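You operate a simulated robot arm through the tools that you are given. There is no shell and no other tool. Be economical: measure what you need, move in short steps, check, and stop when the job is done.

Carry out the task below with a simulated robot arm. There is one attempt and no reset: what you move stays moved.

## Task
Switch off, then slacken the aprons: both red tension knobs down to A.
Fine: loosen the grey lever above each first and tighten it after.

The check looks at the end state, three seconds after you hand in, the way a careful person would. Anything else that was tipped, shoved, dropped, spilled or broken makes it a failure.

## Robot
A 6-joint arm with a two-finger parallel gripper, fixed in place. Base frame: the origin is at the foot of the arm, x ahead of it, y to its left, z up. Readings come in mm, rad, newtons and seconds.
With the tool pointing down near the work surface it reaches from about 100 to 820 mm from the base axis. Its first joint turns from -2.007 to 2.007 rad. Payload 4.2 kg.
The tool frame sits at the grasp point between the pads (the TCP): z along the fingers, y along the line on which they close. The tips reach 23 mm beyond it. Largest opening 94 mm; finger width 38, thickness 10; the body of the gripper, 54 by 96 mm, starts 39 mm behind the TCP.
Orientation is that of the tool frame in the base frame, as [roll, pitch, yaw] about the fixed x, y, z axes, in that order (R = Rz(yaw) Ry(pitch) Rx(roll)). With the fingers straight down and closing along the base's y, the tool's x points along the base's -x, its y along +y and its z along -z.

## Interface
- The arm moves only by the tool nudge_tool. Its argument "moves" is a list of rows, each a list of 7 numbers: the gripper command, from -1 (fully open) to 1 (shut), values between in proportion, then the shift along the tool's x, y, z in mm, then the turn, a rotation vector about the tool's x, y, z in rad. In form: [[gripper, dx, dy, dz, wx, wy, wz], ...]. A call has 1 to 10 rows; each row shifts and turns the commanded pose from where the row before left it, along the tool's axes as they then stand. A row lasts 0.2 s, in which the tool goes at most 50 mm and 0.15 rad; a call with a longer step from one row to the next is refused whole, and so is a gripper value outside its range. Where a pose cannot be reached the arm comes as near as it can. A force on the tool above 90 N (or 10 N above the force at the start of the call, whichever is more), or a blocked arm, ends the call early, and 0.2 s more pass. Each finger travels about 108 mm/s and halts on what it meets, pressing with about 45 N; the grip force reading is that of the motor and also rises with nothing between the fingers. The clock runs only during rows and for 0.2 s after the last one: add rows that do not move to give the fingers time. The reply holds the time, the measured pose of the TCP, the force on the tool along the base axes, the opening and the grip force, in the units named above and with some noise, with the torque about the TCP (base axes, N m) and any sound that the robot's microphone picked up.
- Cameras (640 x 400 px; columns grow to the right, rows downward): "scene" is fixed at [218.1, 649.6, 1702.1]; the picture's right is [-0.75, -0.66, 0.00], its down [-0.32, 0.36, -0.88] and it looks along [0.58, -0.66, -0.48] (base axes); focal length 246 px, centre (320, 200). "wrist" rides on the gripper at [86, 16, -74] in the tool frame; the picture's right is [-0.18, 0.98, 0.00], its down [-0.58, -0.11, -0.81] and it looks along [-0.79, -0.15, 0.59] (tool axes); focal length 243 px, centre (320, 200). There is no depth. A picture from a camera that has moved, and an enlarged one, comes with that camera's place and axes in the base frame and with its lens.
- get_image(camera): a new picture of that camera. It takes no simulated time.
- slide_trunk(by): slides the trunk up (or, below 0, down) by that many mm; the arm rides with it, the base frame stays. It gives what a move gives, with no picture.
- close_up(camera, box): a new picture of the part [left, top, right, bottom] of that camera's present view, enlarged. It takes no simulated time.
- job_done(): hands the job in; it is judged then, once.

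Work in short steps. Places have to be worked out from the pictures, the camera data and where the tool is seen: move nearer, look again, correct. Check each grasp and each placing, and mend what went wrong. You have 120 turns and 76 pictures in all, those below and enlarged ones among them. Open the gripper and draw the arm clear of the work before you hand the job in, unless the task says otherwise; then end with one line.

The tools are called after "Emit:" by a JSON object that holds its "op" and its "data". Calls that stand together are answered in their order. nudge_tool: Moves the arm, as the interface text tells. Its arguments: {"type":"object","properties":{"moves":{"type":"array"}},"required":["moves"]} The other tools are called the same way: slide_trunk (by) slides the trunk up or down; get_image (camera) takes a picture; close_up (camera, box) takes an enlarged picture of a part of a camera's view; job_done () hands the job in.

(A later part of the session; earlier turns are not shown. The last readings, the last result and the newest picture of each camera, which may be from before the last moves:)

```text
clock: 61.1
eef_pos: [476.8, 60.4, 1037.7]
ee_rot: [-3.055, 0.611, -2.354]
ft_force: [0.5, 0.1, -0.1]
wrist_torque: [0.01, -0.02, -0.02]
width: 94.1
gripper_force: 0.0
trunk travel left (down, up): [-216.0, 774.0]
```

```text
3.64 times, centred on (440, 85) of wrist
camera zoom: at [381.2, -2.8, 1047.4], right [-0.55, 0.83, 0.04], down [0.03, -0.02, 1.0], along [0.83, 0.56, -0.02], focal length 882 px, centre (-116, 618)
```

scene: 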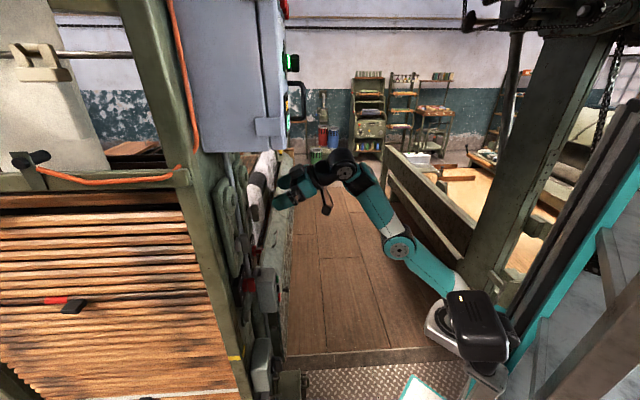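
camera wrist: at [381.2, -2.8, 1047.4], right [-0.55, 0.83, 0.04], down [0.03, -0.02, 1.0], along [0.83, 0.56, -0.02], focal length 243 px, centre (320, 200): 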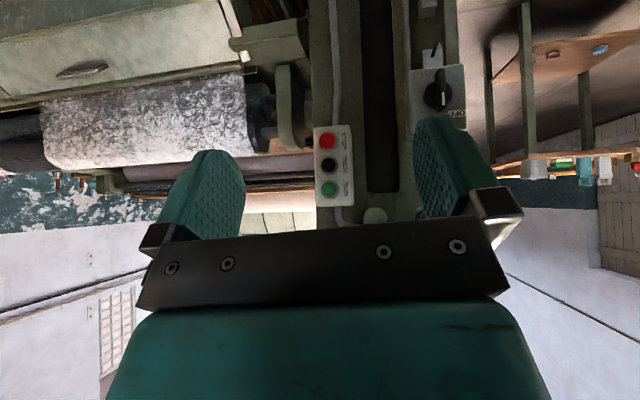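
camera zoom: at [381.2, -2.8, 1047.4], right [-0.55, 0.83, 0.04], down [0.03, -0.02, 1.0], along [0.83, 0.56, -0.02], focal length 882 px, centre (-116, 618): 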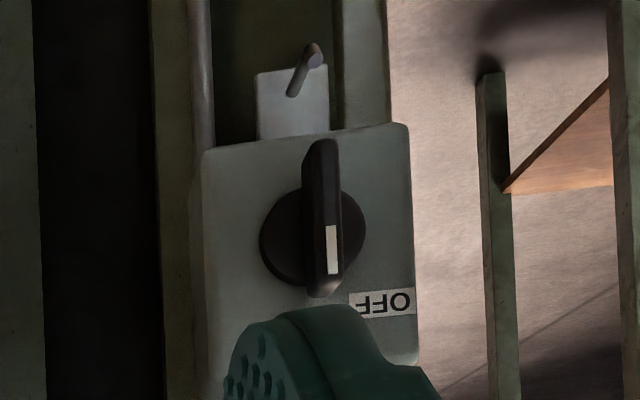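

Isolator handle ≈(628,434,840), now at ON (up); OFF label is to the upper-left (CCW as seen from the front). I'll lower the trunk a bit, shift left along the face and approach to a standoff.

Emit:
{"op": "slide_trunk", "data": {"by": -120}}

Emit:
{"op": "nudge_tool", "data": {"moves": [[-0.3, 0, 39, 0, 0, 0, 0], [-0.3, 0, 39, 0, 0, 0, 0], [-0.3, 0, 39, 0, 0, 0, 0], [-0.3, 0, 39, 0, 0, 0, 0]]}}

Emit:
{"op": "nudge_tool", "data": {"moves": [[-0.3, -25, 0, 32, 0, -0.11, 0], [-0.3, -22, 0, 35, 0, -0.11, 0], [-0.3, -18, 0, 37, 0, -0.11, 0], [-0.3, -14, 0, 39, 0, -0.11, 0]]}}

Emit:
{"op": "get_image", "data": {"camera": "wrist"}}

```text
clock: 62.6
eef_pos: [476.1, 60.5, 917.7]
ee_rot: [-3.053, 0.614, -2.353]
ft_force: [-0.4, -0.6, -0.9]
wrist_torque: [0.02, 0.01, -0.01]
width: 93.8
gripper_force: 0.0
trunk travel left (down, up): [-96.0, 894.0]
```

```text
clock: 63.6
eef_pos: [367.7, 176.8, 907.7]
ee_rot: [-3.054, 0.614, -2.353]
ft_force: [-0.1, -0.1, 0.2]
wrist_torque: [0.06, -0.01, 0.05]
width: 61.1
gripper_force: 0.0
trunk travel left (down, up): [-96.0, 894.0]
```

```text
clock: 64.7
eef_pos: [479.2, 283.2, 910.8]
ee_rot: [-3.014, 0.987, -2.295]
ft_force: [0.2, -0.3, -0.3]
wrist_torque: [-0.02, -0.02, 0.0]
width: 61.3
gripper_force: 0.0
out of reach, approached as far as the arm can: row 1, 2, 3, 4
trunk travel left (down, up): [-96.0, 894.0]
```

```text
39 pictures are left
camera wrist: at [388.1, 219.9, 877.2], right [-0.59, 0.8, 0.08], down [-0.23, -0.27, 0.93], along [0.77, 0.53, 0.35], focal length 243 px, centre (320, 200)
```

wrist: 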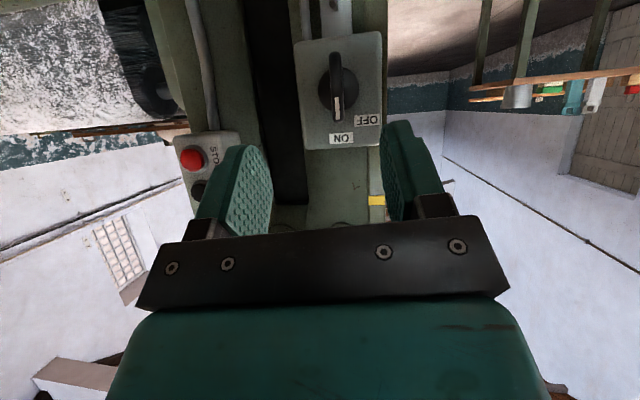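

The ON label is straight up and OFF up-left about 45°. The handle refines to ≈(631,431,852). Correct small heading/roll errors and advance 150 mm.

Emit:
{"op": "nudge_tool", "data": {"moves": [[-0.3, -10, 2, 37, -0.045, 0, 0.045], [-0.3, -10, 2, 37, -0.045, 0, 0.045], [-0.3, -10, 2, 37, 0, 0, 0], [-0.3, -10, 2, 37, 0, 0, 0]]}}

Emit:
{"op": "get_image", "data": {"camera": "wrist"}}

```text
clock: 65.7
eef_pos: [580.2, 303.2, 909.9]
ee_rot: [3.031, 0.974, -2.458]
ft_force: [0.2, 0.3, 0.1]
wrist_torque: [0.0, 0.01, -0.01]
width: 61.2
gripper_force: 0.0
out of reach, approached as far as the arm can: row 1, 2, 3, 4
trunk travel left (down, up): [-96.0, 894.0]
```

```text
38 pictures are left
camera wrist: at [489.0, 239.1, 880.0], right [-0.61, 0.76, 0.21], down [-0.13, -0.36, 0.92], along [0.78, 0.53, 0.32], focal length 243 px, centre (320, 200)
```

wrist: 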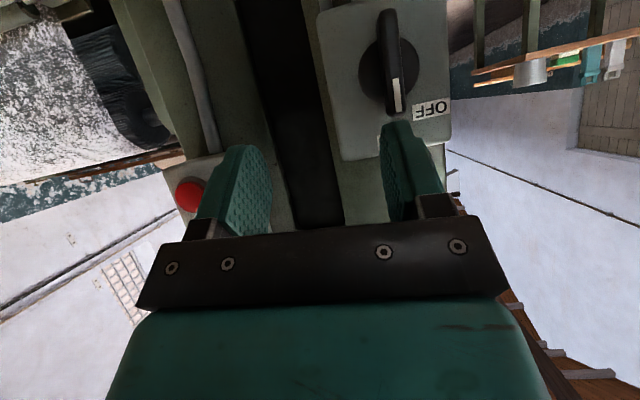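

The arm fell short (y 303 vs 389). Look at its posture to choose the trunk height.

Emit:
{"op": "close_up", "data": {"camera": "scene", "box": [230, 150, 550, 400]}}

```text
1.60 times, centred on (390, 275) of scene
camera zoom: at [218.1, 649.6, 1702.1], right [-0.75, -0.66, 0.0], down [-0.32, 0.36, -0.88], along [0.58, -0.66, -0.48], focal length 394 px, centre (208, 80)
```

zoom: 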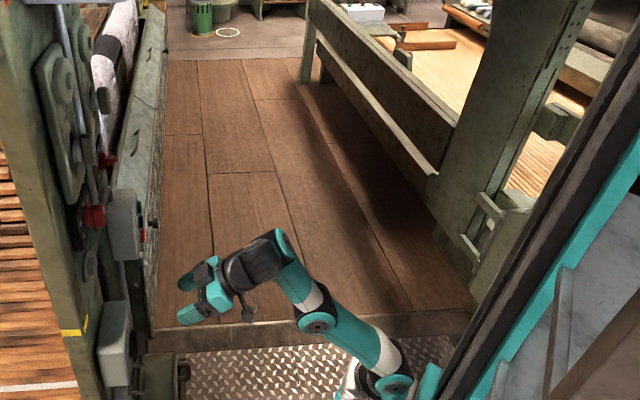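

The arm is nearly straight and wrist-limited, so this wrist branch can't serve the panel. I'll retreat, raise the trunk, and try the wrist flip by swinging to the right side (open space there) from a comfortably bent posture.

Emit:
{"op": "nudge_tool", "data": {"moves": [[-0.3, 38, 0, -6, 0, 0.14, 0], [-0.3, 38, 0, 0, 0, 0.14, 0], [-0.3, 38, 0, 5, 0, 0.14, 0], [-0.3, 37, 0, 10, 0, 0.14, 0], [-0.3, 35, 0, 14, 0, 0.14, 0], [-0.3, 32, 0, 19, 0, 0.14, 0]]}}

Emit:
{"op": "slide_trunk", "data": {"by": 400}}

```text
clock: 67.0
eef_pos: [464.0, 205.0, 735.4]
ee_rot: [3.09, 0.151, -2.382]
ft_force: [0.2, -0.2, -0.3]
wrist_torque: [0.01, 0.0, -0.01]
width: 61.3
gripper_force: 0.0
trunk travel left (down, up): [-96.0, 894.0]
```

```text
clock: 70.9
eef_pos: [464.3, 203.2, 1135.2]
ee_rot: [3.089, 0.152, -2.385]
ft_force: [-0.2, 0.4, -0.4]
wrist_torque: [-0.02, -0.01, -0.02]
width: 61.2
gripper_force: 0.0
trunk travel left (down, up): [-496.0, 494.0]
```

Now swing right in small steps about the wrist.

Emit:
{"op": "nudge_tool", "data": {"moves": [[-0.3, 0, -24, 0, 0.13, 0, 0], [-0.3, 0, -24, 0, 0.13, 0, 0], [-0.3, 0, -24, 0, 0.13, 0, 0], [-0.3, 0, -24, 0, 0.13, 0, 0]]}}

Emit:
{"op": "nudge_tool", "data": {"moves": [[-0.3, 0, -24, 0, 0.13, 0, 0], [-0.3, 0, -24, 0, 0.13, 0, 0], [-0.3, 0, -24, 0, 0.13, 0, 0], [-0.3, 0, -24, 0, 0.13, 0, 0]]}}

```text
clock: 71.9
eef_pos: [530.3, 137.2, 1167.4]
ee_rot: [-2.688, 0.153, -2.382]
ft_force: [-0.3, -1.0, 0.3]
wrist_torque: [-0.03, 0.02, -0.02]
width: 61.1
gripper_force: 0.0
out of reach, approached as far as the arm can: row 2, 3, 4
trunk travel left (down, up): [-496.0, 494.0]
```

```text
clock: 72.9
eef_pos: [597.0, 55.6, 1213.3]
ee_rot: [-2.598, 0.185, -2.364]
ft_force: [-0.6, -0.4, -0.1]
wrist_torque: [0.04, 0.02, -0.02]
width: 61.5
gripper_force: 0.0
out of reach, approached as far as the arm can: row 1, 2, 3, 4
trunk travel left (down, up): [-496.0, 494.0]
```

Right side hits a hard limit; left allowed full rotation earlier. Retry the left swing from this better-bent posture.

Emit:
{"op": "nudge_tool", "data": {"moves": [[-0.3, 0, 24, 0, -0.13, 0, 0], [-0.3, 0, 24, 0, -0.13, 0, 0], [-0.3, 0, 24, 0, -0.13, 0, 0], [-0.3, 0, 24, 0, -0.13, 0, 0], [-0.3, 0, 24, 0, -0.13, 0, 0]]}}

Emit:
{"op": "nudge_tool", "data": {"moves": [[-0.3, 0, 24, 0, -0.13, 0, 0], [-0.3, 0, 24, 0, -0.13, 0, 0], [-0.3, 0, 24, 0, -0.13, 0, 0], [-0.3, 0, 24, 0, -0.13, 0, 0], [-0.3, 0, 24, 0, -0.13, 0, 0]]}}

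Emit:
{"op": "close_up", "data": {"camera": "scene", "box": [300, 100, 540, 380]}}

```text
clock: 74.1
eef_pos: [538.7, 133.0, 1183.8]
ee_rot: [3.129, 0.177, -2.363]
ft_force: [-1.0, -0.1, 0.6]
wrist_torque: [0.04, -0.03, 0.0]
width: 61.1
gripper_force: 0.0
out of reach, approached as far as the arm can: row 4, 5
trunk travel left (down, up): [-496.0, 494.0]
```

```text
clock: 74.9
eef_pos: [491.5, 181.0, 1191.3]
ee_rot: [2.762, 0.189, -2.351]
ft_force: [7.8, -3.3, -10.1]
wrist_torque: [1.17, -0.08, 0.99]
width: 60.9
gripper_force: 0.0
out of reach, approached as far as the arm can: row 4
trunk travel left (down, up): [-496.0, 494.0]
stopped in row 4: the force on the tool passed its limit at 130 N (the readings are from after the stop); the commanded pose is now the measured one
```

```text
1.43 times, centred on (420, 240) of scene
camera zoom: at [218.1, 649.6, 1702.1], right [-0.75, -0.66, 0.0], down [-0.32, 0.36, -0.88], along [0.58, -0.66, -0.48], focal length 352 px, centre (177, 143)
```

zoom: 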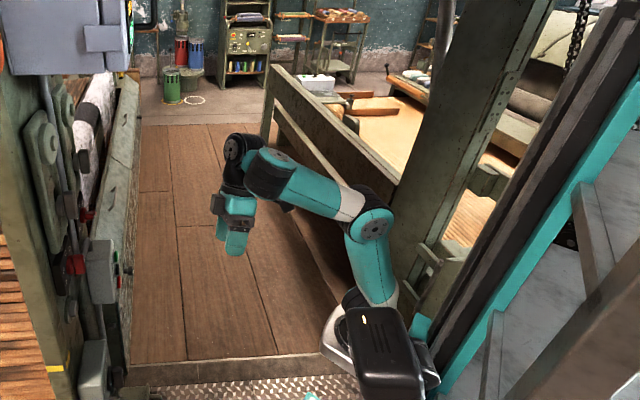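

New insight: the wrist seems to be a yaw–pitch–roll type and I'm pinned at its singular pose (tool parallel to the first wrist axis). I'll try flipping by yawing the tool left through 180°, which would also put the camera on top.

Emit:
{"op": "nudge_tool", "data": {"moves": [[-0.3, -10, 0, 0, 0.1, 0, -0.05], [-0.3, -10, 0, 0, 0.1, 0, -0.14], [-0.3, 0, 0, 0, 0.1, 0, -0.14], [-0.3, 0, 0, 0, 0, 0, -0.14], [-0.3, 0, 0, 0, 0, 0, -0.14], [-0.3, 0, 0, 0, 0, 0, -0.14], [-0.3, 0, 0, 0, 0, 0, -0.14]]}}

Emit:
{"op": "nudge_tool", "data": {"moves": [[-0.3, 0, 0, 0, 0, 0, -0.14], [-0.3, 0, 0, 0, 0, 0, -0.14], [-0.3, 0, 0, 0, 0, 0, -0.14], [-0.3, 0, 0, 0, 0, 0, -0.14], [-0.3, 0, 0, 0, 0, 0, -0.14], [-0.3, 0, 0, 0, 0, 0, -0.14], [-0.3, 0, 0, 0, 0, 0, -0.14], [-0.3, 0, 0, 0, 0, 0, -0.14]]}}

Emit:
{"op": "close_up", "data": {"camera": "scene", "box": [300, 100, 540, 380]}}

```text
refused: row 2 steps farther than a row can; nothing moved
```

```text
clock: 76.7
eef_pos: [490.4, 181.4, 1192.2]
ee_rot: [-3.131, 0.424, -1.194]
ft_force: [0.3, 0.8, 0.8]
wrist_torque: [0.02, 0.01, 0.01]
width: 61.1
gripper_force: 0.1
trunk travel left (down, up): [-496.0, 494.0]
```

```text
1.43 times, centred on (420, 240) of scene
camera zoom: at [218.1, 649.6, 1702.1], right [-0.75, -0.66, 0.0], down [-0.32, 0.36, -0.88], along [0.58, -0.66, -0.48], focal length 352 px, centre (177, 143)
```

zoom: 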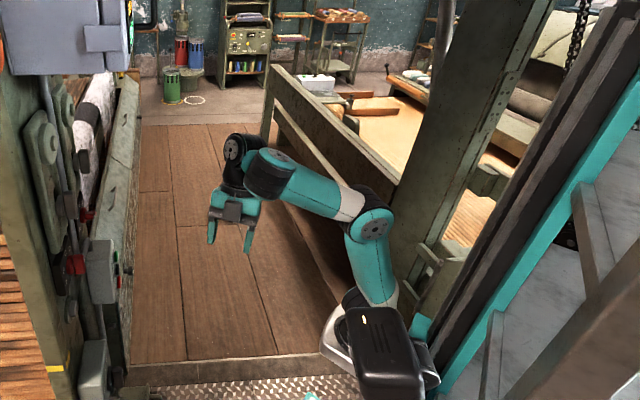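

The arm kept posture and only the last joint spun; the tool now leans left. Next, lean it from left over toward the face direction, to test whether the wrist can carry past the old limit this way.

Emit:
{"op": "nudge_tool", "data": {"moves": [[-0.3, 0, -24, 0, 0.13, 0, 0], [-0.3, 0, -24, 0, 0.13, 0, 0], [-0.3, 0, -24, 0, 0.13, 0, 0], [-0.3, 0, -24, 0, 0.13, 0, 0]]}}

```text
clock: 77.7
eef_pos: [590.3, 213.8, 1230.5]
ee_rot: [-2.613, 0.423, -1.196]
ft_force: [-0.5, 0.0, 1.2]
wrist_torque: [-0.01, 0.0, 0.02]
width: 61.1
gripper_force: 0.1
out of reach, approached as far as the arm can: row 2, 3, 4
trunk travel left (down, up): [-496.0, 494.0]
```

Same limit. I'll return to the left-leaning pose and then swing on left through horizontal from this comfortable extension, watching reach messages.

Emit:
{"op": "nudge_tool", "data": {"moves": [[-0.3, 0, 24, 0, -0.13, 0, 0], [-0.3, 0, 24, 0, -0.13, 0, 0], [-0.3, 0, 24, 0, -0.13, 0, 0], [-0.3, 0, 24, 0, -0.13, 0, 0], [-0.3, -20, 0, 0, 0, -0.11, 0], [-0.3, -20, 0, 0, 0, -0.11, 0], [-0.3, -20, 0, 0, 0, -0.11, 0], [-0.3, -20, 0, 0, 0, -0.11, 0]]}}

Emit:
{"op": "nudge_tool", "data": {"moves": [[-0.3, -20, 0, 0, 0, -0.11, 0], [-0.3, -20, 0, 0, 0, -0.11, 0], [-0.3, -20, 0, 0, 0, -0.11, 0]]}}

Emit:
{"op": "close_up", "data": {"camera": "scene", "box": [300, 100, 540, 380]}}

```text
clock: 79.5
eef_pos: [442.0, 265.8, 1225.8]
ee_rot: [-3.079, 0.629, -1.19]
ft_force: [-0.5, -0.1, 0.1]
wrist_torque: [0.01, 0.0, 0.01]
width: 60.8
gripper_force: 0.0
out of reach, approached as far as the arm can: row 5, 6, 7, 8
trunk travel left (down, up): [-496.0, 494.0]
```

```text
clock: 80.3
eef_pos: [376.2, 333.7, 1274.9]
ee_rot: [-3.025, 0.876, -1.167]
ft_force: [0.2, 0.7, 0.0]
wrist_torque: [0.02, 0.02, 0.0]
width: 60.9
gripper_force: 0.1
out of reach, approached as far as the arm can: row 1, 2, 3
trunk travel left (down, up): [-496.0, 494.0]
```

```text
1.43 times, centred on (420, 240) of scene
camera zoom: at [218.1, 649.6, 1702.1], right [-0.75, -0.66, 0.0], down [-0.32, 0.36, -0.88], along [0.58, -0.66, -0.48], focal length 352 px, centre (177, 143)
```

zoom: 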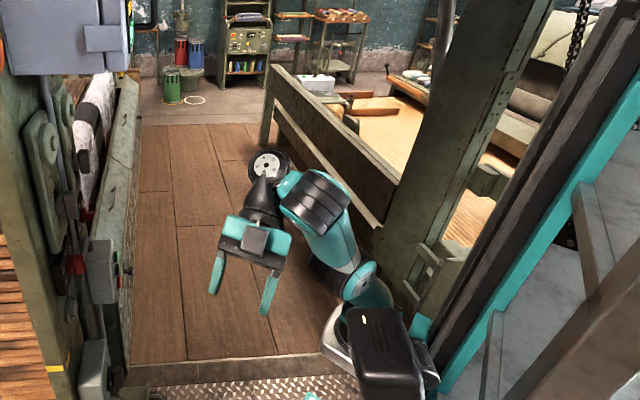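

The pictures show a UR-like arm with limited wrist; pointing the tool level at the panel isn't possible, but steeply (≈60° down) it is. So I'll push the handle/bars sideways with the closed fingertips instead. First bring the tool back upright and yaw to the face.

Emit:
{"op": "nudge_tool", "data": {"moves": [[-0.3, 20, 0, 0, 0, 0.11, 0], [-0.3, 20, 0, 0, 0, 0.11, 0], [-0.3, 20, 0, 0, 0, 0.11, 0], [-0.3, 20, 0, 0, 0, 0.11, 0], [-0.3, 20, 0, 0, 0, 0.11, 0], [-0.3, 20, 0, 0, 0, 0.11, 0], [-0.3, 10, 0, 0, 0, 0.11, 0]]}}

Emit:
{"op": "nudge_tool", "data": {"moves": [[0, 0, -15, 0, 0, 0, 0.14], [0, 0, -15, 0, 0, 0, 0.14], [0, 0, 0, 0, 0, 0, 0.14], [0, 0, 0, 0, 0, 0, 0.14], [0.4, 0, 0, 0, 0, 0, 0.14], [0.4, 0, 0, 0, 0, 0, 0.14], [0.4, 0, 0, 0, 0, 0, 0.14], [1, 0, 0, 0, 0, 0, 0.14]]}}

```text
clock: 81.9
eef_pos: [415.5, 234.7, 1206.0]
ee_rot: [-3.081, 0.123, -1.229]
ft_force: [0.7, 0.0, 0.1]
wrist_torque: [-0.03, 0.0, 0.01]
width: 61.3
gripper_force: 0.1
trunk travel left (down, up): [-496.0, 494.0]
```

```text
clock: 83.7
eef_pos: [446.8, 242.8, 1208.3]
ee_rot: [3.057, 0.107, -2.36]
ft_force: [0.0, 1.0, 0.1]
wrist_torque: [-0.01, -0.01, 0.02]
width: 0.0
gripper_force: 42.2
trunk travel left (down, up): [-496.0, 494.0]
```

Fingers shut, heading 45°. Lower the trunk 300 and move forward with increasing tilt toward the isolator's right side.

Emit:
{"op": "slide_trunk", "data": {"by": -300}}

Emit:
{"op": "nudge_tool", "data": {"moves": [[1, -39, -6, 6, 0.02, -0.08, 0], [1, -39, -6, 9, 0.02, -0.08, 0], [1, -38, -6, 12, 0.02, -0.08, 0], [1, -37, -6, 15, 0.02, -0.08, 0], [1, -35, -6, 18, 0, -0.08, 0]]}}

Emit:
{"op": "get_image", "data": {"camera": "wrist"}}

```text
clock: 86.7
eef_pos: [446.0, 243.2, 907.5]
ee_rot: [3.059, 0.111, -2.355]
ft_force: [-0.3, 0.0, 0.3]
wrist_torque: [0.04, 0.01, 0.0]
width: 0.0
gripper_force: 42.3
trunk travel left (down, up): [-196.0, 794.0]
```

```text
clock: 87.9
eef_pos: [590.9, 353.4, 884.2]
ee_rot: [3.131, 0.508, -2.374]
ft_force: [-0.1, -0.1, 0.6]
wrist_torque: [0.02, 0.0, 0.01]
width: 0.0
gripper_force: 42.8
out of reach, approached as far as the arm can: row 4, 5
trunk travel left (down, up): [-196.0, 794.0]
```

```text
33 pictures are left
camera wrist: at [499.1, 287.3, 905.9], right [-0.57, 0.82, 0.1], down [0.16, 0.0, 0.99], along [0.81, 0.58, -0.13], focal length 243 px, centre (320, 200)
```

wrist: 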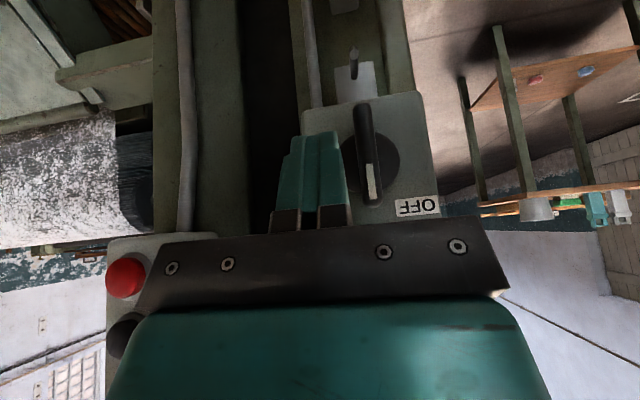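

The closed fingertips sit right of the isolator bar at proper height (bar centre ≈(629,434,846)). Advance ~65 mm along the face normal to come alongside the bar's upper end.

Emit:
{"op": "nudge_tool", "data": {"moves": [[1, -20, 0, 11, 0, 0, 0], [1, -20, 0, 11, 0, 0, 0], [1, -10, 0, 6, 0, 0, 0]]}}

Emit:
{"op": "get_image", "data": {"camera": "wrist"}}

```text
clock: 88.7
eef_pos: [599.2, 360.1, 873.0]
ee_rot: [3.133, 0.51, -2.371]
ft_force: [-0.1, -0.4, 0.5]
wrist_torque: [-0.01, 0.01, 0.0]
width: 0.0
gripper_force: 41.6
out of reach, approached as far as the arm can: row 1, 2, 3
trunk travel left (down, up): [-196.0, 794.0]
```

```text
32 pictures are left
camera wrist: at [508.8, 292.8, 895.4], right [-0.57, 0.81, 0.1], down [0.16, 0.0, 0.99], along [0.8, 0.58, -0.13], focal length 243 px, centre (320, 200)
```

wrist: 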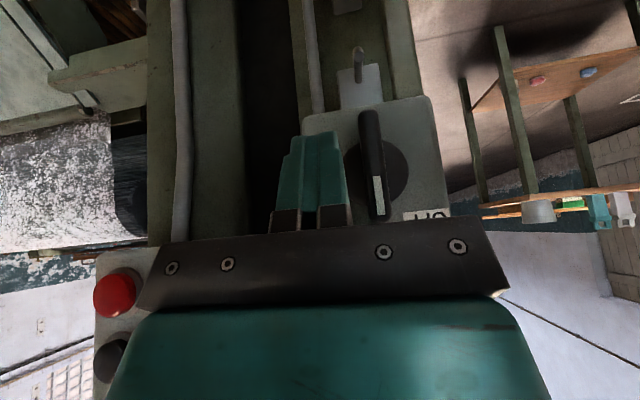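

Reach was limited because the arm slopes up too much; raising the trunk while lowering the tool flattens it and gains reach. Do that.

Emit:
{"op": "slide_trunk", "data": {"by": 110}}

Emit:
{"op": "nudge_tool", "data": {"moves": [[1, 7, 0, 25, 0, 0, 0], [1, 7, 0, 25, 0, 0, 0], [1, -5, 0, 30, 0, 0, 0], [1, -5, 0, 30, 0, 0, 0]]}}

```text
clock: 90.2
eef_pos: [600.1, 359.5, 983.3]
ee_rot: [3.132, 0.509, -2.371]
ft_force: [0.1, -0.1, 0.1]
wrist_torque: [-0.01, 0.02, 0.01]
width: 0.0
gripper_force: 42.7
trunk travel left (down, up): [-306.0, 684.0]
```

```text
clock: 91.2
eef_pos: [625.7, 384.4, 899.7]
ee_rot: [-3.125, 0.507, -2.357]
ft_force: [-48.4, -46.5, 3.8]
wrist_torque: [-1.13, -0.25, 0.0]
width: 0.0
gripper_force: 42.8
trunk travel left (down, up): [-306.0, 684.0]
stopped in row 4: the force on the tool passed its limit at 145 N (the readings are from after the stop); the commanded pose is now the measured one
```

Contact with the box front (normal force). Back off a few mm and look.

Emit:
{"op": "nudge_tool", "data": {"moves": [[1, 9, 0, -5, 0, 0, 0], [1, 4, 0, -2, 0, 0, 0]]}}

Emit:
{"op": "get_image", "data": {"camera": "wrist"}}

Emit:
{"op": "close_up", "data": {"camera": "scene", "box": [230, 270, 380, 400]}}

```text
clock: 91.8
eef_pos: [618.6, 377.4, 896.1]
ee_rot: [-3.138, 0.507, -2.362]
ft_force: [-0.3, -0.7, -0.4]
wrist_torque: [-0.01, 0.0, 0.02]
width: 0.0
gripper_force: 42.5
trunk travel left (down, up): [-306.0, 684.0]
```

```text
31 pictures are left
camera wrist: at [527.2, 311.2, 917.8], right [-0.57, 0.81, 0.08], down [0.16, 0.01, 0.99], along [0.8, 0.58, -0.13], focal length 243 px, centre (320, 200)
```

wrist: 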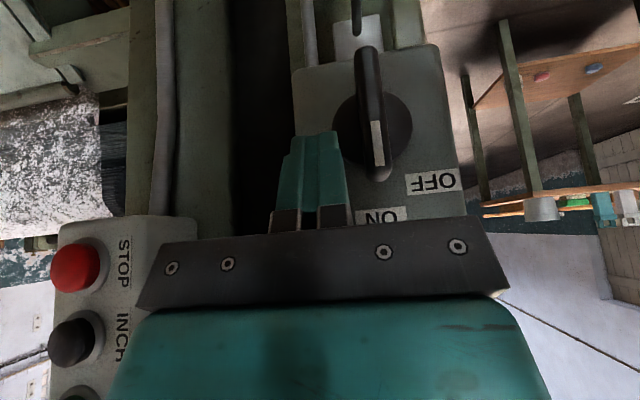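

```text
3.08 times, centred on (305, 335) of scene
camera zoom: at [218.1, 649.6, 1702.1], right [-0.75, -0.66, 0.0], down [-0.32, 0.36, -0.88], along [0.58, -0.66, -0.48], focal length 758 px, centre (366, -215)
```

zoom: 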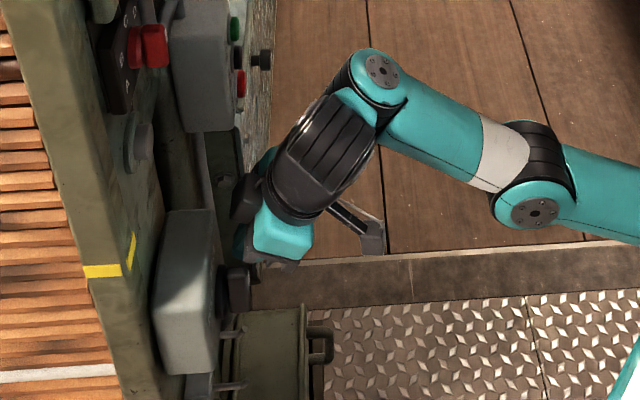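

Now it's clear: the handle front is at n≈700, its bar spans z≈834–896 with pivot ≈865, and my fingertip is alongside on its right. Push left in small steps.

Emit:
{"op": "nudge_tool", "data": {"moves": [[1, 1, 6, 2, 0, 0, 0], [1, 0, 6, 0, 0, 0, 0], [1, 0, 5, 1, 0, 0, 0], [1, 0, 5, 1, 0, 0, 0], [1, 1, 5, 2, 0, 0, 0]]}}

Emit:
{"op": "get_image", "data": {"camera": "wrist"}}

```text
clock: 93.0
eef_pos: [597.2, 398.6, 890.7]
ee_rot: [-3.137, 0.512, -2.357]
ft_force: [-10.9, -4.6, 15.9]
wrist_torque: [0.21, -0.24, 0.09]
width: 0.0
gripper_force: 42.8
trunk travel left (down, up): [-306.0, 684.0]
```

```text
29 pictures are left
camera wrist: at [507.3, 332.6, 912.9], right [-0.58, 0.81, 0.09], down [0.15, 0.01, 0.99], along [0.8, 0.58, -0.13], focal length 243 px, centre (320, 200)
```

wrist: 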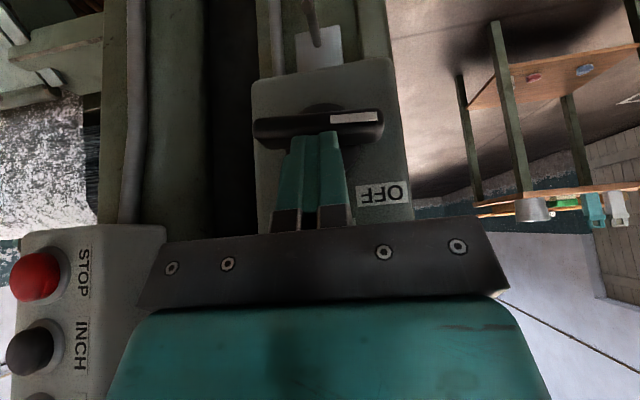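

The bar has swung to horizontal with its pointer left (OFF side). Lift off, back out and check the LIVE lamp in the scene view.

Emit:
{"op": "nudge_tool", "data": {"moves": [[1, -2, 0, -5, 0, 0, 0], [1, 15, 0, -10, 0, 0, 0], [1, 30, 0, -20, 0, 0, 0], [1, 30, 0, -20, 0, 0, 0]]}}

Emit:
{"op": "close_up", "data": {"camera": "scene", "box": [160, 0, 340, 160]}}

Emit:
{"op": "get_image", "data": {"camera": "wrist"}}

```text
clock: 94.0
eef_pos: [550.2, 357.3, 923.5]
ee_rot: [-3.135, 0.504, -2.361]
ft_force: [-0.1, -0.2, -0.2]
wrist_torque: [0.01, -0.01, 0.01]
width: 0.3
gripper_force: 42.7
out of reach, approached as far as the arm can: row 3, 4
trunk travel left (down, up): [-306.0, 684.0]
```

```text
2.50 times, centred on (250, 80) of scene
camera zoom: at [218.1, 649.6, 1702.1], right [-0.75, -0.66, 0.0], down [-0.32, 0.36, -0.88], along [0.58, -0.66, -0.48], focal length 616 px, centre (495, 500)
```

zoom: 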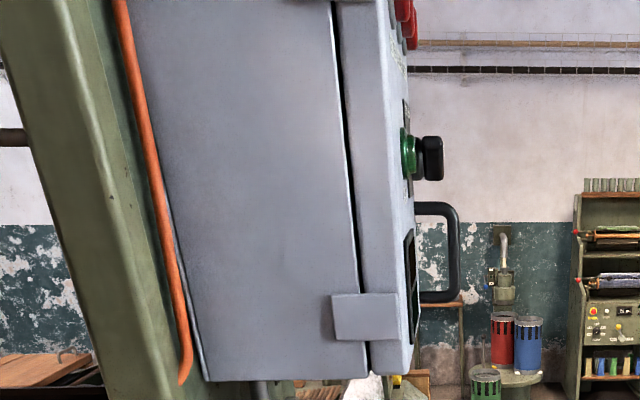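

```text
27 pictures are left
camera wrist: at [460.9, 292.0, 945.7], right [-0.57, 0.81, 0.08], down [0.16, 0.01, 0.99], along [0.8, 0.58, -0.14], focal length 243 px, centre (320, 200)
```

wrist: 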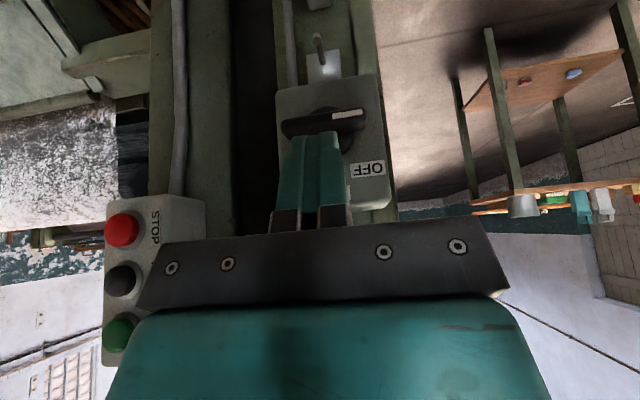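

LIVE and the display are dark: it's switched off. Next the right-image column's lever: re-triangulated at ≈(658,424,1335), knob ≈(655,427,1201). Raise the trunk to lever height, staying back.

Emit:
{"op": "slide_trunk", "data": {"by": 400}}

Emit:
{"op": "get_image", "data": {"camera": "wrist"}}

```text
clock: 97.8
eef_pos: [551.6, 358.3, 1324.2]
ee_rot: [-3.135, 0.504, -2.363]
ft_force: [0.7, 0.0, -0.6]
wrist_torque: [-0.01, -0.03, -0.01]
width: 0.0
gripper_force: 42.7
trunk travel left (down, up): [-706.0, 284.0]
```

```text
26 pictures are left
camera wrist: at [460.9, 292.1, 1345.9], right [-0.57, 0.81, 0.08], down [0.16, 0.01, 0.99], along [0.8, 0.58, -0.13], focal length 243 px, centre (320, 200)
```

wrist: 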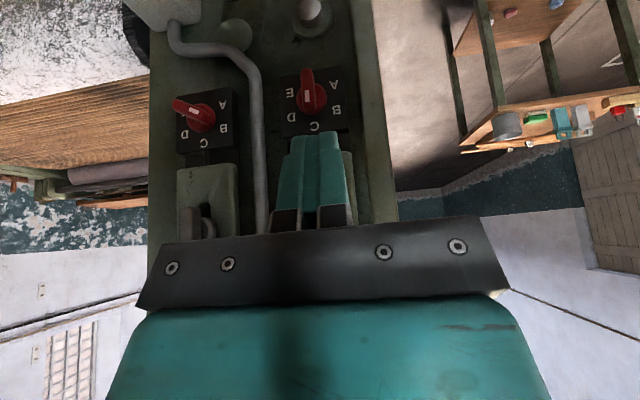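

Small trunk raise, then forward-down along the left side of this lever; two stages to stay below the cabinet.

Emit:
{"op": "slide_trunk", "data": {"by": 30}}

Emit:
{"op": "nudge_tool", "data": {"moves": [[1, -14, 3, 25, 0, 0, 0], [1, -14, 3, 25, 0, 0, 0]]}}

Emit:
{"op": "slide_trunk", "data": {"by": 30}}

Emit:
{"op": "nudge_tool", "data": {"moves": [[1, -14, 3, 25, 0, 0, 0], [1, -12, 0, 20, 0, 0, 0]]}}

Emit:
{"op": "get_image", "data": {"camera": "wrist"}}

```text
clock: 98.5
eef_pos: [552.0, 358.2, 1354.4]
ee_rot: [-3.134, 0.504, -2.361]
ft_force: [-1.0, -0.1, -0.2]
wrist_torque: [0.0, 0.02, 0.01]
width: 0.0
gripper_force: 42.3
trunk travel left (down, up): [-736.0, 254.0]
```

```text
clock: 99.1
eef_pos: [582.0, 396.0, 1323.1]
ee_rot: [-3.132, 0.506, -2.361]
ft_force: [-0.2, 0.1, 0.8]
wrist_torque: [0.05, 0.01, -0.01]
width: 0.0
gripper_force: 42.1
trunk travel left (down, up): [-736.0, 254.0]
```

```text
clock: 99.9
eef_pos: [581.4, 396.1, 1352.9]
ee_rot: [-3.134, 0.504, -2.362]
ft_force: [0.4, -0.4, 0.3]
wrist_torque: [-0.02, -0.01, 0.02]
width: 0.0
gripper_force: 42.2
trunk travel left (down, up): [-766.0, 224.0]
```

```text
clock: 100.5
eef_pos: [605.7, 403.2, 1335.2]
ee_rot: [3.14, 0.494, -2.362]
ft_force: [-0.2, -0.8, 1.0]
wrist_torque: [0.01, 0.0, -0.06]
width: 0.0
gripper_force: 42.1
out of reach, approached as far as the arm can: row 1, 2
trunk travel left (down, up): [-766.0, 224.0]
```

```text
25 pictures are left
camera wrist: at [515.7, 336.4, 1358.5], right [-0.58, 0.81, 0.09], down [0.17, 0.01, 0.99], along [0.8, 0.58, -0.14], focal length 243 px, centre (320, 200)
```

wrist: 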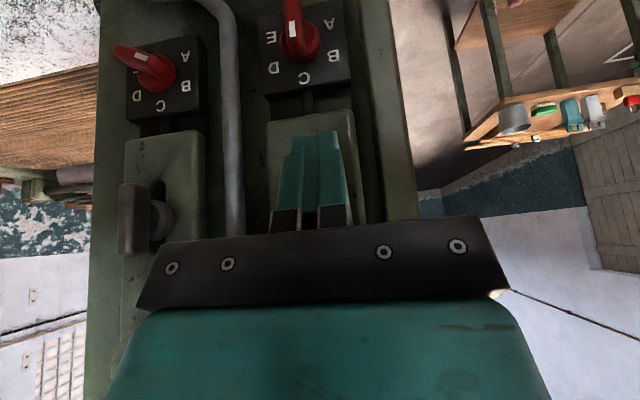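

Nearly there (n≈713, need ≈740). Try raising the trunk another 40 and moving forward-down to see if reach grows.

Emit:
{"op": "slide_trunk", "data": {"by": 25}}

Emit:
{"op": "nudge_tool", "data": {"moves": [[1, -6, 2, 22, 0, 0.04, 0], [1, -6, 2, 22, 0, 0.04, 0]]}}

Emit:
{"op": "close_up", "data": {"camera": "scene", "box": [200, 120, 520, 330]}}

```text
clock: 101.2
eef_pos: [606.4, 403.6, 1359.5]
ee_rot: [3.139, 0.495, -2.362]
ft_force: [-0.1, -0.8, -0.1]
wrist_torque: [0.0, -0.02, 0.03]
width: 0.3
gripper_force: 42.4
trunk travel left (down, up): [-791.0, 199.0]
```

```text
clock: 101.8
eef_pos: [618.5, 415.3, 1332.8]
ee_rot: [3.138, 0.421, -2.36]
ft_force: [-26.0, -19.9, 19.2]
wrist_torque: [0.23, -0.56, -0.3]
width: 0.0
gripper_force: 42.5
out of reach, approached as far as the arm can: row 2
trunk travel left (down, up): [-791.0, 199.0]
```

```text
1.90 times, centred on (360, 225) of scene
camera zoom: at [218.1, 649.6, 1702.1], right [-0.75, -0.66, 0.0], down [-0.32, 0.36, -0.88], along [0.58, -0.66, -0.48], focal length 469 px, centre (244, 152)
```

zoom: 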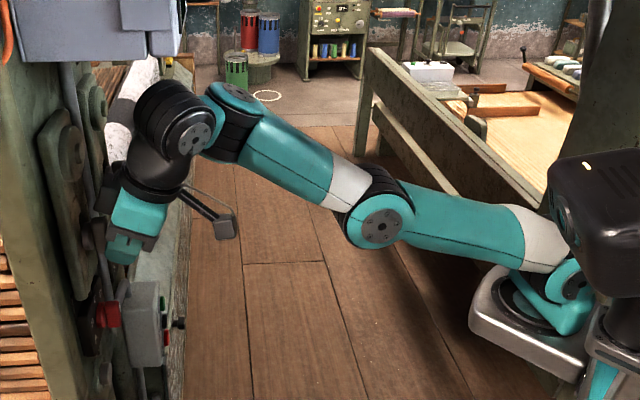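

Contact at n≈758 is the lever bar's front, so the bar's lateral position is about −151 (I was overlapping it). The arm still has reach. Back off, shift left 22 mm, and go in again.

Emit:
{"op": "nudge_tool", "data": {"moves": [[1, 11, 0, -5, 0, 0, 0], [1, 0, 12, 0, 0, 0, 0], [1, 0, 12, 0, 0, 0, 0], [1, -11, 0, 6, 0, 0, 0], [1, -9, 0, 8, 0, 0, 0]]}}

Emit:
{"op": "get_image", "data": {"camera": "wrist"}}

```text
clock: 103.0
eef_pos: [606.3, 423.8, 1322.1]
ee_rot: [3.134, 0.412, -2.361]
ft_force: [0.3, -0.6, -0.1]
wrist_torque: [0.0, -0.01, 0.01]
width: 0.1
gripper_force: 42.8
out of reach, approached as far as the arm can: row 4, 5
trunk travel left (down, up): [-791.0, 199.0]
```

```text
23 pictures are left
camera wrist: at [517.0, 359.3, 1354.3], right [-0.57, 0.82, 0.08], down [0.23, 0.07, 0.97], along [0.79, 0.58, -0.23], focal length 243 px, centre (320, 200)
```

wrist: 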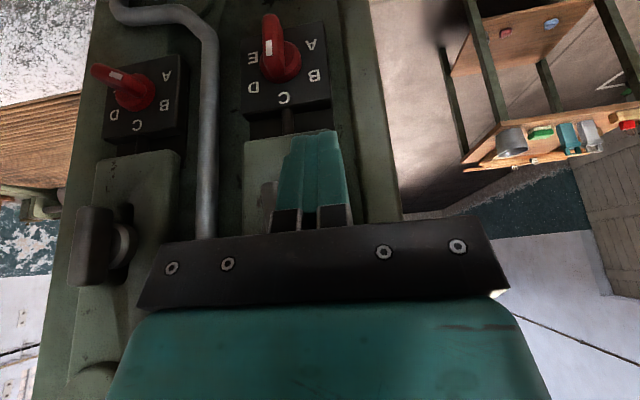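

Clear of the bar now. Raise 25 more and push forward-down ~22 mm to overlap the bar's side.

Emit:
{"op": "slide_trunk", "data": {"by": 30}}

Emit:
{"op": "nudge_tool", "data": {"moves": [[1, -5, 0, 16, 0, 0.02, 0], [1, -6, 0, 16, 0, 0.02, 0], [1, -6, 0, 3, 0, 0, 0]]}}

```text
clock: 103.7
eef_pos: [605.3, 423.8, 1351.2]
ee_rot: [3.135, 0.412, -2.363]
ft_force: [0.3, -0.4, -0.1]
wrist_torque: [0.03, -0.01, -0.01]
width: 0.0
gripper_force: 42.2
trunk travel left (down, up): [-821.0, 169.0]
```

```text
clock: 104.5
eef_pos: [619.5, 428.5, 1325.3]
ee_rot: [3.127, 0.369, -2.361]
ft_force: [-0.4, 0.7, 0.8]
wrist_torque: [0.02, -0.02, 0.01]
width: 0.1
gripper_force: 42.7
out of reach, approached as far as the arm can: row 1, 2, 3
trunk travel left (down, up): [-821.0, 169.0]
```

Emit:
{"op": "slide_trunk", "data": {"by": 25}}

Emit:
{"op": "nudge_tool", "data": {"moves": [[1, -5, 4, 14, 0, 0.02, 0], [1, -6, 2, 14, 0, 0.02, 0], [1, -6, 0, 3, 0, 0, 0]]}}

Emit:
{"op": "close_up", "data": {"camera": "scene", "box": [190, 150, 340, 300]}}

```text
clock: 105.2
eef_pos: [620.4, 429.3, 1350.6]
ee_rot: [3.128, 0.371, -2.362]
ft_force: [0.7, -0.1, 0.3]
wrist_torque: [0.01, 0.01, 0.0]
width: 0.1
gripper_force: 42.3
trunk travel left (down, up): [-846.0, 144.0]
```

```text
clock: 106.0
eef_pos: [624.7, 433.8, 1324.9]
ee_rot: [3.124, 0.33, -2.357]
ft_force: [-5.7, 0.0, 3.2]
wrist_torque: [0.01, -0.09, 0.04]
width: 0.0
gripper_force: 42.1
out of reach, approached as far as the arm can: row 1, 2, 3
trunk travel left (down, up): [-846.0, 144.0]
```

```text
2.67 times, centred on (265, 225) of scene
camera zoom: at [218.1, 649.6, 1702.1], right [-0.75, -0.66, 0.0], down [-0.32, 0.36, -0.88], along [0.58, -0.66, -0.48], focal length 657 px, centre (467, 133)
```

zoom: 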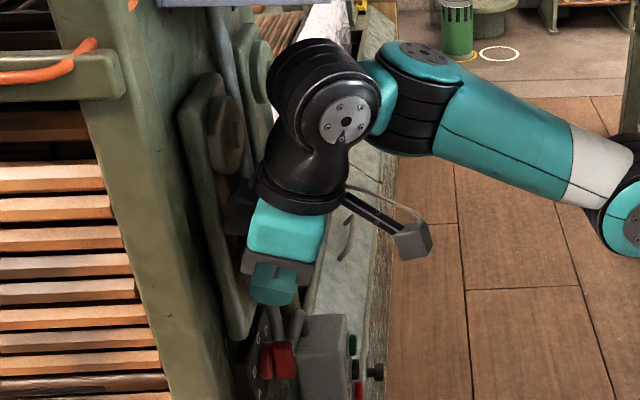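

The fingertip is alongside the bar's lower end (left side). Push right to turn it counter-clockwise (loosen).

Emit:
{"op": "nudge_tool", "data": {"moves": [[1, 0, -5, 0, 0, 0, 0], [1, 0, -5, 0, 0, 0, 0], [1, 0, -5, 0, 0, 0, 0], [1, 0, 0, 0, 0, 0, 0]]}}

Emit:
{"op": "get_image", "data": {"camera": "wrist"}}

```text
clock: 107.0
eef_pos: [629.5, 429.5, 1325.0]
ee_rot: [3.129, 0.332, -2.347]
ft_force: [-33.6, 42.3, 5.7]
wrist_torque: [-1.29, -1.16, 0.31]
width: 0.1
gripper_force: 42.2
trunk travel left (down, up): [-846.0, 144.0]
```

```text
21 pictures are left
camera wrist: at [543.8, 366.1, 1367.2], right [-0.58, 0.81, 0.07], down [0.29, 0.12, 0.95], along [0.76, 0.57, -0.3], focal length 243 px, centre (320, 200)
```

wrist: 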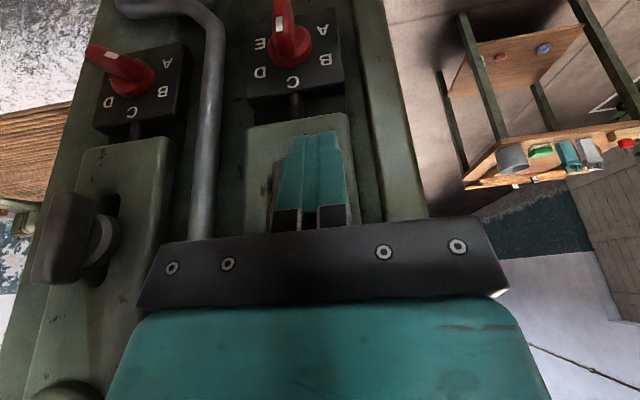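

The finger spans the pivot height there, so it can't turn the bar. Instead I'll straddle the bar with slightly open fingers and grip it, then rotate about the face normal. Back off first and open.

Emit:
{"op": "nudge_tool", "data": {"moves": [[1, 0, 6, 0, 0, 0, 0], [1, 14, 2, -5, 0, 0, 0], [0.3, 14, 0, -5, 0, 0, 0], [0.3, 0, 0, 0, 0, 0, 0]]}}

Emit:
{"op": "close_up", "data": {"camera": "wrist", "box": [220, 90, 420, 240]}}

```text
clock: 108.0
eef_pos: [611.6, 408.0, 1326.1]
ee_rot: [3.129, 0.329, -2.361]
ft_force: [0.2, 0.0, -0.5]
wrist_torque: [0.0, 0.01, 0.03]
width: 32.8
gripper_force: 0.0
trunk travel left (down, up): [-846.0, 144.0]
```

```text
2.67 times, centred on (320, 165) of wrist
camera zoom: at [525.6, 344.7, 1367.7], right [-0.57, 0.82, 0.07], down [0.29, 0.12, 0.95], along [0.77, 0.56, -0.31], focal length 647 px, centre (320, 293)
```

zoom: 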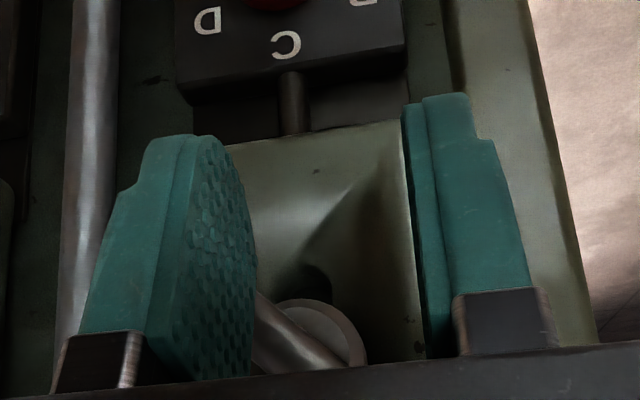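

The push did work: the bar is now tilted ~55° counter-clockwise (loosened). Next its red knob (pointing C): close fingers, lower to knob height and go in on the left side of its lower end.

Emit:
{"op": "slide_trunk", "data": {"by": -127}}

Emit:
{"op": "nudge_tool", "data": {"moves": [[1, 0, 6, 0, 0, 0, 0], [1, 0, 7, 0, 0, 0, 0], [1, -10, 0, 3, 0, 0, 0], [1, -9, 0, 3, 0, 0, 0]]}}

Emit:
{"op": "get_image", "data": {"camera": "wrist"}}

```text
clock: 109.6
eef_pos: [610.9, 409.2, 1199.0]
ee_rot: [3.128, 0.33, -2.36]
ft_force: [-0.2, -0.1, 0.4]
wrist_torque: [0.0, 0.03, -0.01]
width: 32.9
gripper_force: 0.0
trunk travel left (down, up): [-719.0, 271.0]
```

```text
clock: 110.6
eef_pos: [616.8, 432.7, 1199.6]
ee_rot: [3.128, 0.33, -2.359]
ft_force: [-0.6, -0.2, 0.1]
wrist_torque: [0.0, -0.02, -0.03]
width: 0.3
gripper_force: 42.8
trunk travel left (down, up): [-719.0, 271.0]
```

```text
19 pictures are left
camera wrist: at [530.3, 368.5, 1241.9], right [-0.57, 0.82, 0.07], down [0.29, 0.12, 0.95], along [0.77, 0.56, -0.31], focal length 243 px, centre (320, 200)
```

wrist: 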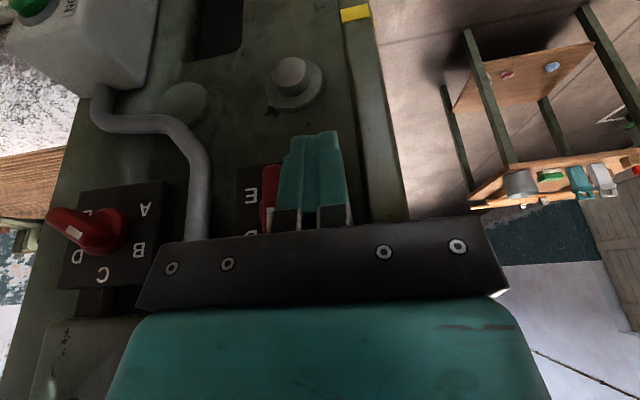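

The finger is directly left of the red bar. Advance ~8 mm more and push right.

Emit:
{"op": "nudge_tool", "data": {"moves": [[1, -7, 0, 3, 0, 0, 0], [1, 0, -6, 0, 0, 0, 0], [1, 0, -5, 0, 0, 0, 0], [1, 0, -5, 0, 0, 0, 0], [1, 0, -4, 0, 0, 0, 0]]}}

Emit:
{"op": "get_image", "data": {"camera": "wrist"}}

```text
clock: 111.8
eef_pos: [630.7, 430.2, 1198.8]
ee_rot: [3.131, 0.331, -2.348]
ft_force: [-28.3, 36.9, 2.1]
wrist_torque: [-0.12, -0.1, 0.42]
width: 0.1
gripper_force: 42.0
trunk travel left (down, up): [-719.0, 271.0]
```

```text
18 pictures are left
camera wrist: at [544.1, 366.0, 1240.1], right [-0.58, 0.81, 0.07], down [0.29, 0.12, 0.95], along [0.76, 0.57, -0.3], focal length 243 px, centre (320, 200)
```

wrist: 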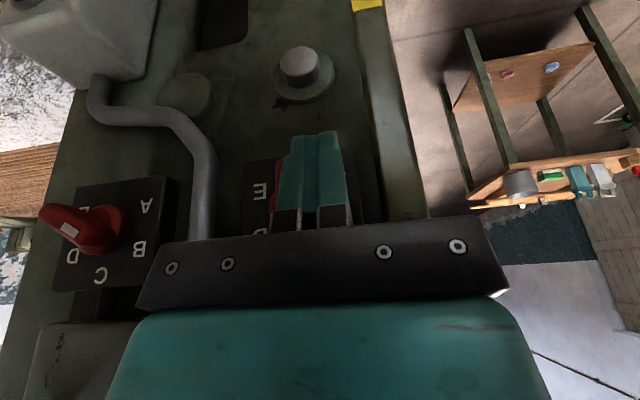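

It's blocked because the finger spans the pivot. I'll do as with the isolator: go to the right side above pivot height and push the upper end left.

Emit:
{"op": "nudge_tool", "data": {"moves": [[1, 0, 8, 0, 0, 0, 0], [1, 13, 0, -5, 0, 0, 0], [1, 13, 0, -5, 0, 0, 0], [1, -9, 0, -25, 0, 0, 0], [1, 0, -20, 0, 0, 0, 0], [1, 0, -20, 0, 0, 0, 0], [1, 0, 0, 0, 0, 0, 0]]}}

Emit:
{"op": "get_image", "data": {"camera": "wrist"}}

```text
clock: 113.4
eef_pos: [639.4, 380.1, 1225.6]
ee_rot: [3.126, 0.331, -2.359]
ft_force: [-0.7, -0.1, -0.1]
wrist_torque: [0.01, 0.0, 0.01]
width: 0.0
gripper_force: 42.9
trunk travel left (down, up): [-719.0, 271.0]
```

```text
17 pictures are left
camera wrist: at [554.5, 317.8, 1267.0], right [-0.57, 0.82, 0.07], down [0.29, 0.12, 0.95], along [0.77, 0.56, -0.31], focal length 243 px, centre (320, 200)
```

wrist: 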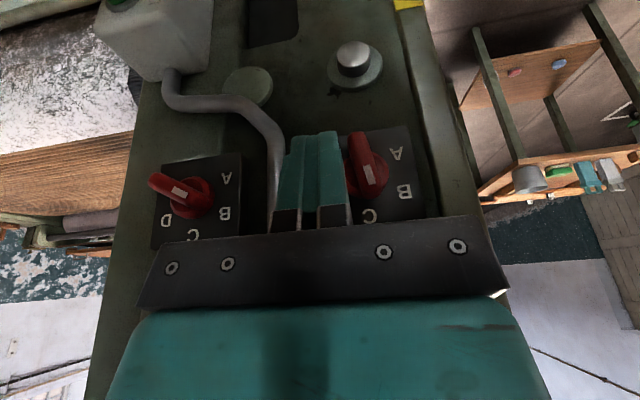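

The knob already turned ~15° and I'm on its right side at the right height. Move forward ~28 mm and push the upper end left and slightly down.

Emit:
{"op": "nudge_tool", "data": {"moves": [[1, -13, 0, 5, 0, 0, 0], [1, -13, 0, 4, 0, 0, 0], [1, 0, 6, 0, 0, 0, 0], [1, 0, 6, 0, 0, 0, 0], [1, 0.6, 6, 2, 0, 0, 0], [1, 0.6, 5, 2, 0, 0, 0], [1, 1, 5, 3, 0, 0, 0]]}}

Emit:
{"op": "get_image", "data": {"camera": "wrist"}}

```text
clock: 115.0
eef_pos: [638.8, 415.4, 1228.2]
ee_rot: [3.125, 0.348, -2.362]
ft_force: [11.4, -24.6, 54.1]
wrist_torque: [-0.35, -0.65, -0.15]
width: 0.0
gripper_force: 41.9
trunk travel left (down, up): [-719.0, 271.0]
```

```text
16 pictures are left
camera wrist: at [552.2, 352.3, 1268.3], right [-0.57, 0.82, 0.08], down [0.28, 0.11, 0.95], along [0.77, 0.57, -0.29], focal length 243 px, centre (320, 200)
```

wrist: 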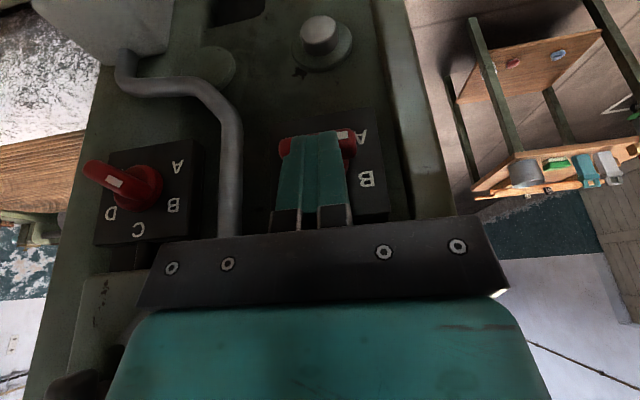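

Now about 90° (pointer left, just past horizontal). Lift slightly, shift left over the pointer end, and press it down toward A.

Emit:
{"op": "nudge_tool", "data": {"moves": [[1, -3, 0, -8, 0, 0, 0], [1, 0, 13, 0, 0, 0, 0], [1, 0, 12, 0, 0, 0, 0], [1, 2, 0, 7, 0, 0, 0], [1, 2, 0, 7, 0, 0, 0], [1, 2, 0, 5, 0, 0, 0], [1, 1, 0, 4, 0, 0, 0]]}}

Emit:
{"op": "close_up", "data": {"camera": "wrist", "box": [220, 60, 420, 220]}}

```text
clock: 116.6
eef_pos: [620.6, 430.6, 1218.2]
ee_rot: [3.124, 0.359, -2.364]
ft_force: [5.5, 0.4, 75.6]
wrist_torque: [0.13, -1.18, -0.02]
width: 0.0
gripper_force: 42.3
out of reach, approached as far as the arm can: row 2
trunk travel left (down, up): [-719.0, 271.0]
```

```text
2.50 times, centred on (320, 140) of wrist
camera zoom: at [533.3, 365.2, 1256.6], right [-0.57, 0.82, 0.08], down [0.27, 0.1, 0.96], along [0.77, 0.57, -0.28], focal length 606 px, centre (320, 350)
```

zoom: 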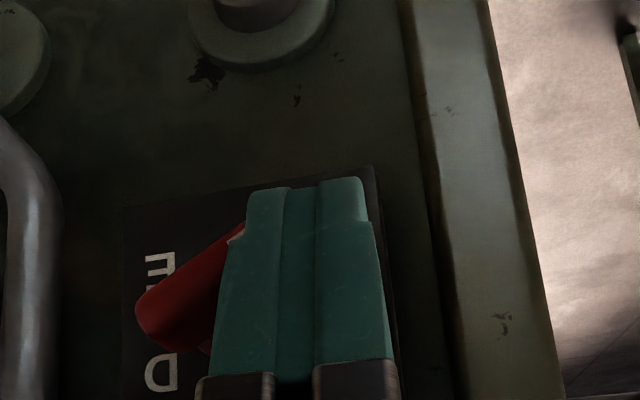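

Force reached 75 N and the bar leans well past horizontal; release upward and inspect.

Emit:
{"op": "nudge_tool", "data": {"moves": [[1, -3, 0, -8, 0, 0, 0], [1, 14, 0, -10, 0, 0, 0], [1, 14, 0, -10, 0, 0, 0], [1, 14, -30, -5, 0, 0, 0], [1, 0, -30, 0, 0, 0, 0]]}}

Emit:
{"op": "close_up", "data": {"camera": "wrist", "box": [120, 80, 460, 240]}}

```text
clock: 117.8
eef_pos: [631.1, 357.1, 1221.8]
ee_rot: [3.127, 0.329, -2.36]
ft_force: [-1.0, 0.4, -0.3]
wrist_torque: [0.0, -0.01, 0.01]
width: 0.1
gripper_force: 42.5
trunk travel left (down, up): [-719.0, 271.0]
```

```text
1.88 times, centred on (290, 160) of wrist
camera zoom: at [544.2, 293.3, 1263.5], right [-0.57, 0.82, 0.07], down [0.29, 0.12, 0.95], along [0.77, 0.56, -0.31], focal length 457 px, centre (376, 275)
```

zoom: 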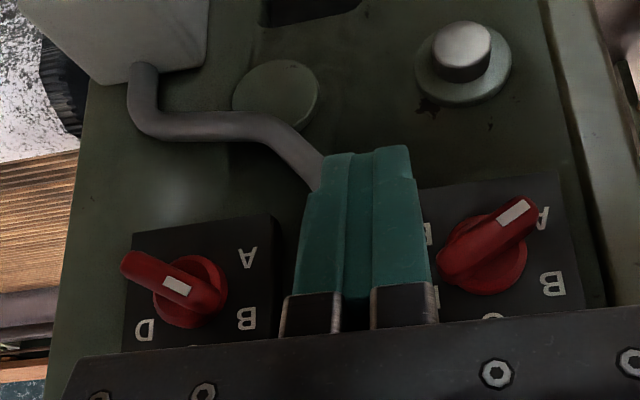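

This knob now points to A. Next tighten its lever: raise to lever height on the right side, to push its lower end back left until flush/vertical.

Emit:
{"op": "slide_trunk", "data": {"by": 104}}

Emit:
{"op": "nudge_tool", "data": {"moves": [[1, 0, -12, 0, 0, 0, 0], [1, 0, 0, 0, 0, 0, 0]]}}

Emit:
{"op": "get_image", "data": {"camera": "wrist"}}

```text
clock: 119.2
eef_pos: [630.1, 357.1, 1325.3]
ee_rot: [3.128, 0.331, -2.361]
ft_force: [0.8, 0.5, -0.1]
wrist_torque: [0.03, 0.02, -0.01]
width: 0.1
gripper_force: 42.2
trunk travel left (down, up): [-823.0, 167.0]
```

```text
clock: 119.8
eef_pos: [637.0, 346.5, 1326.7]
ee_rot: [3.128, 0.328, -2.36]
ft_force: [0.9, 0.0, 0.6]
wrist_torque: [-0.04, 0.01, -0.03]
width: 0.3
gripper_force: 41.9
trunk travel left (down, up): [-823.0, 167.0]
```

```text
13 pictures are left
camera wrist: at [552.4, 284.7, 1368.6], right [-0.57, 0.82, 0.07], down [0.29, 0.12, 0.95], along [0.77, 0.56, -0.31], focal length 243 px, centre (320, 200)
```

wrist: 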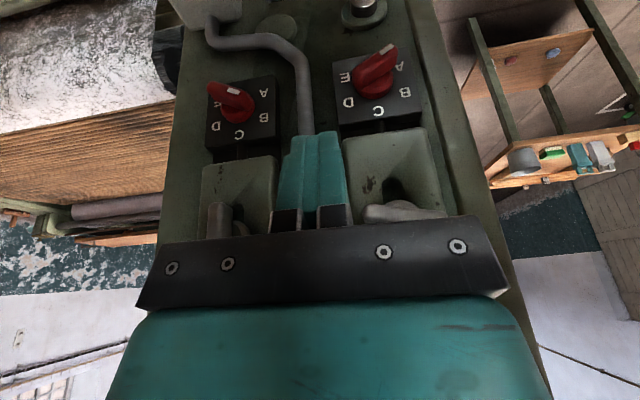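

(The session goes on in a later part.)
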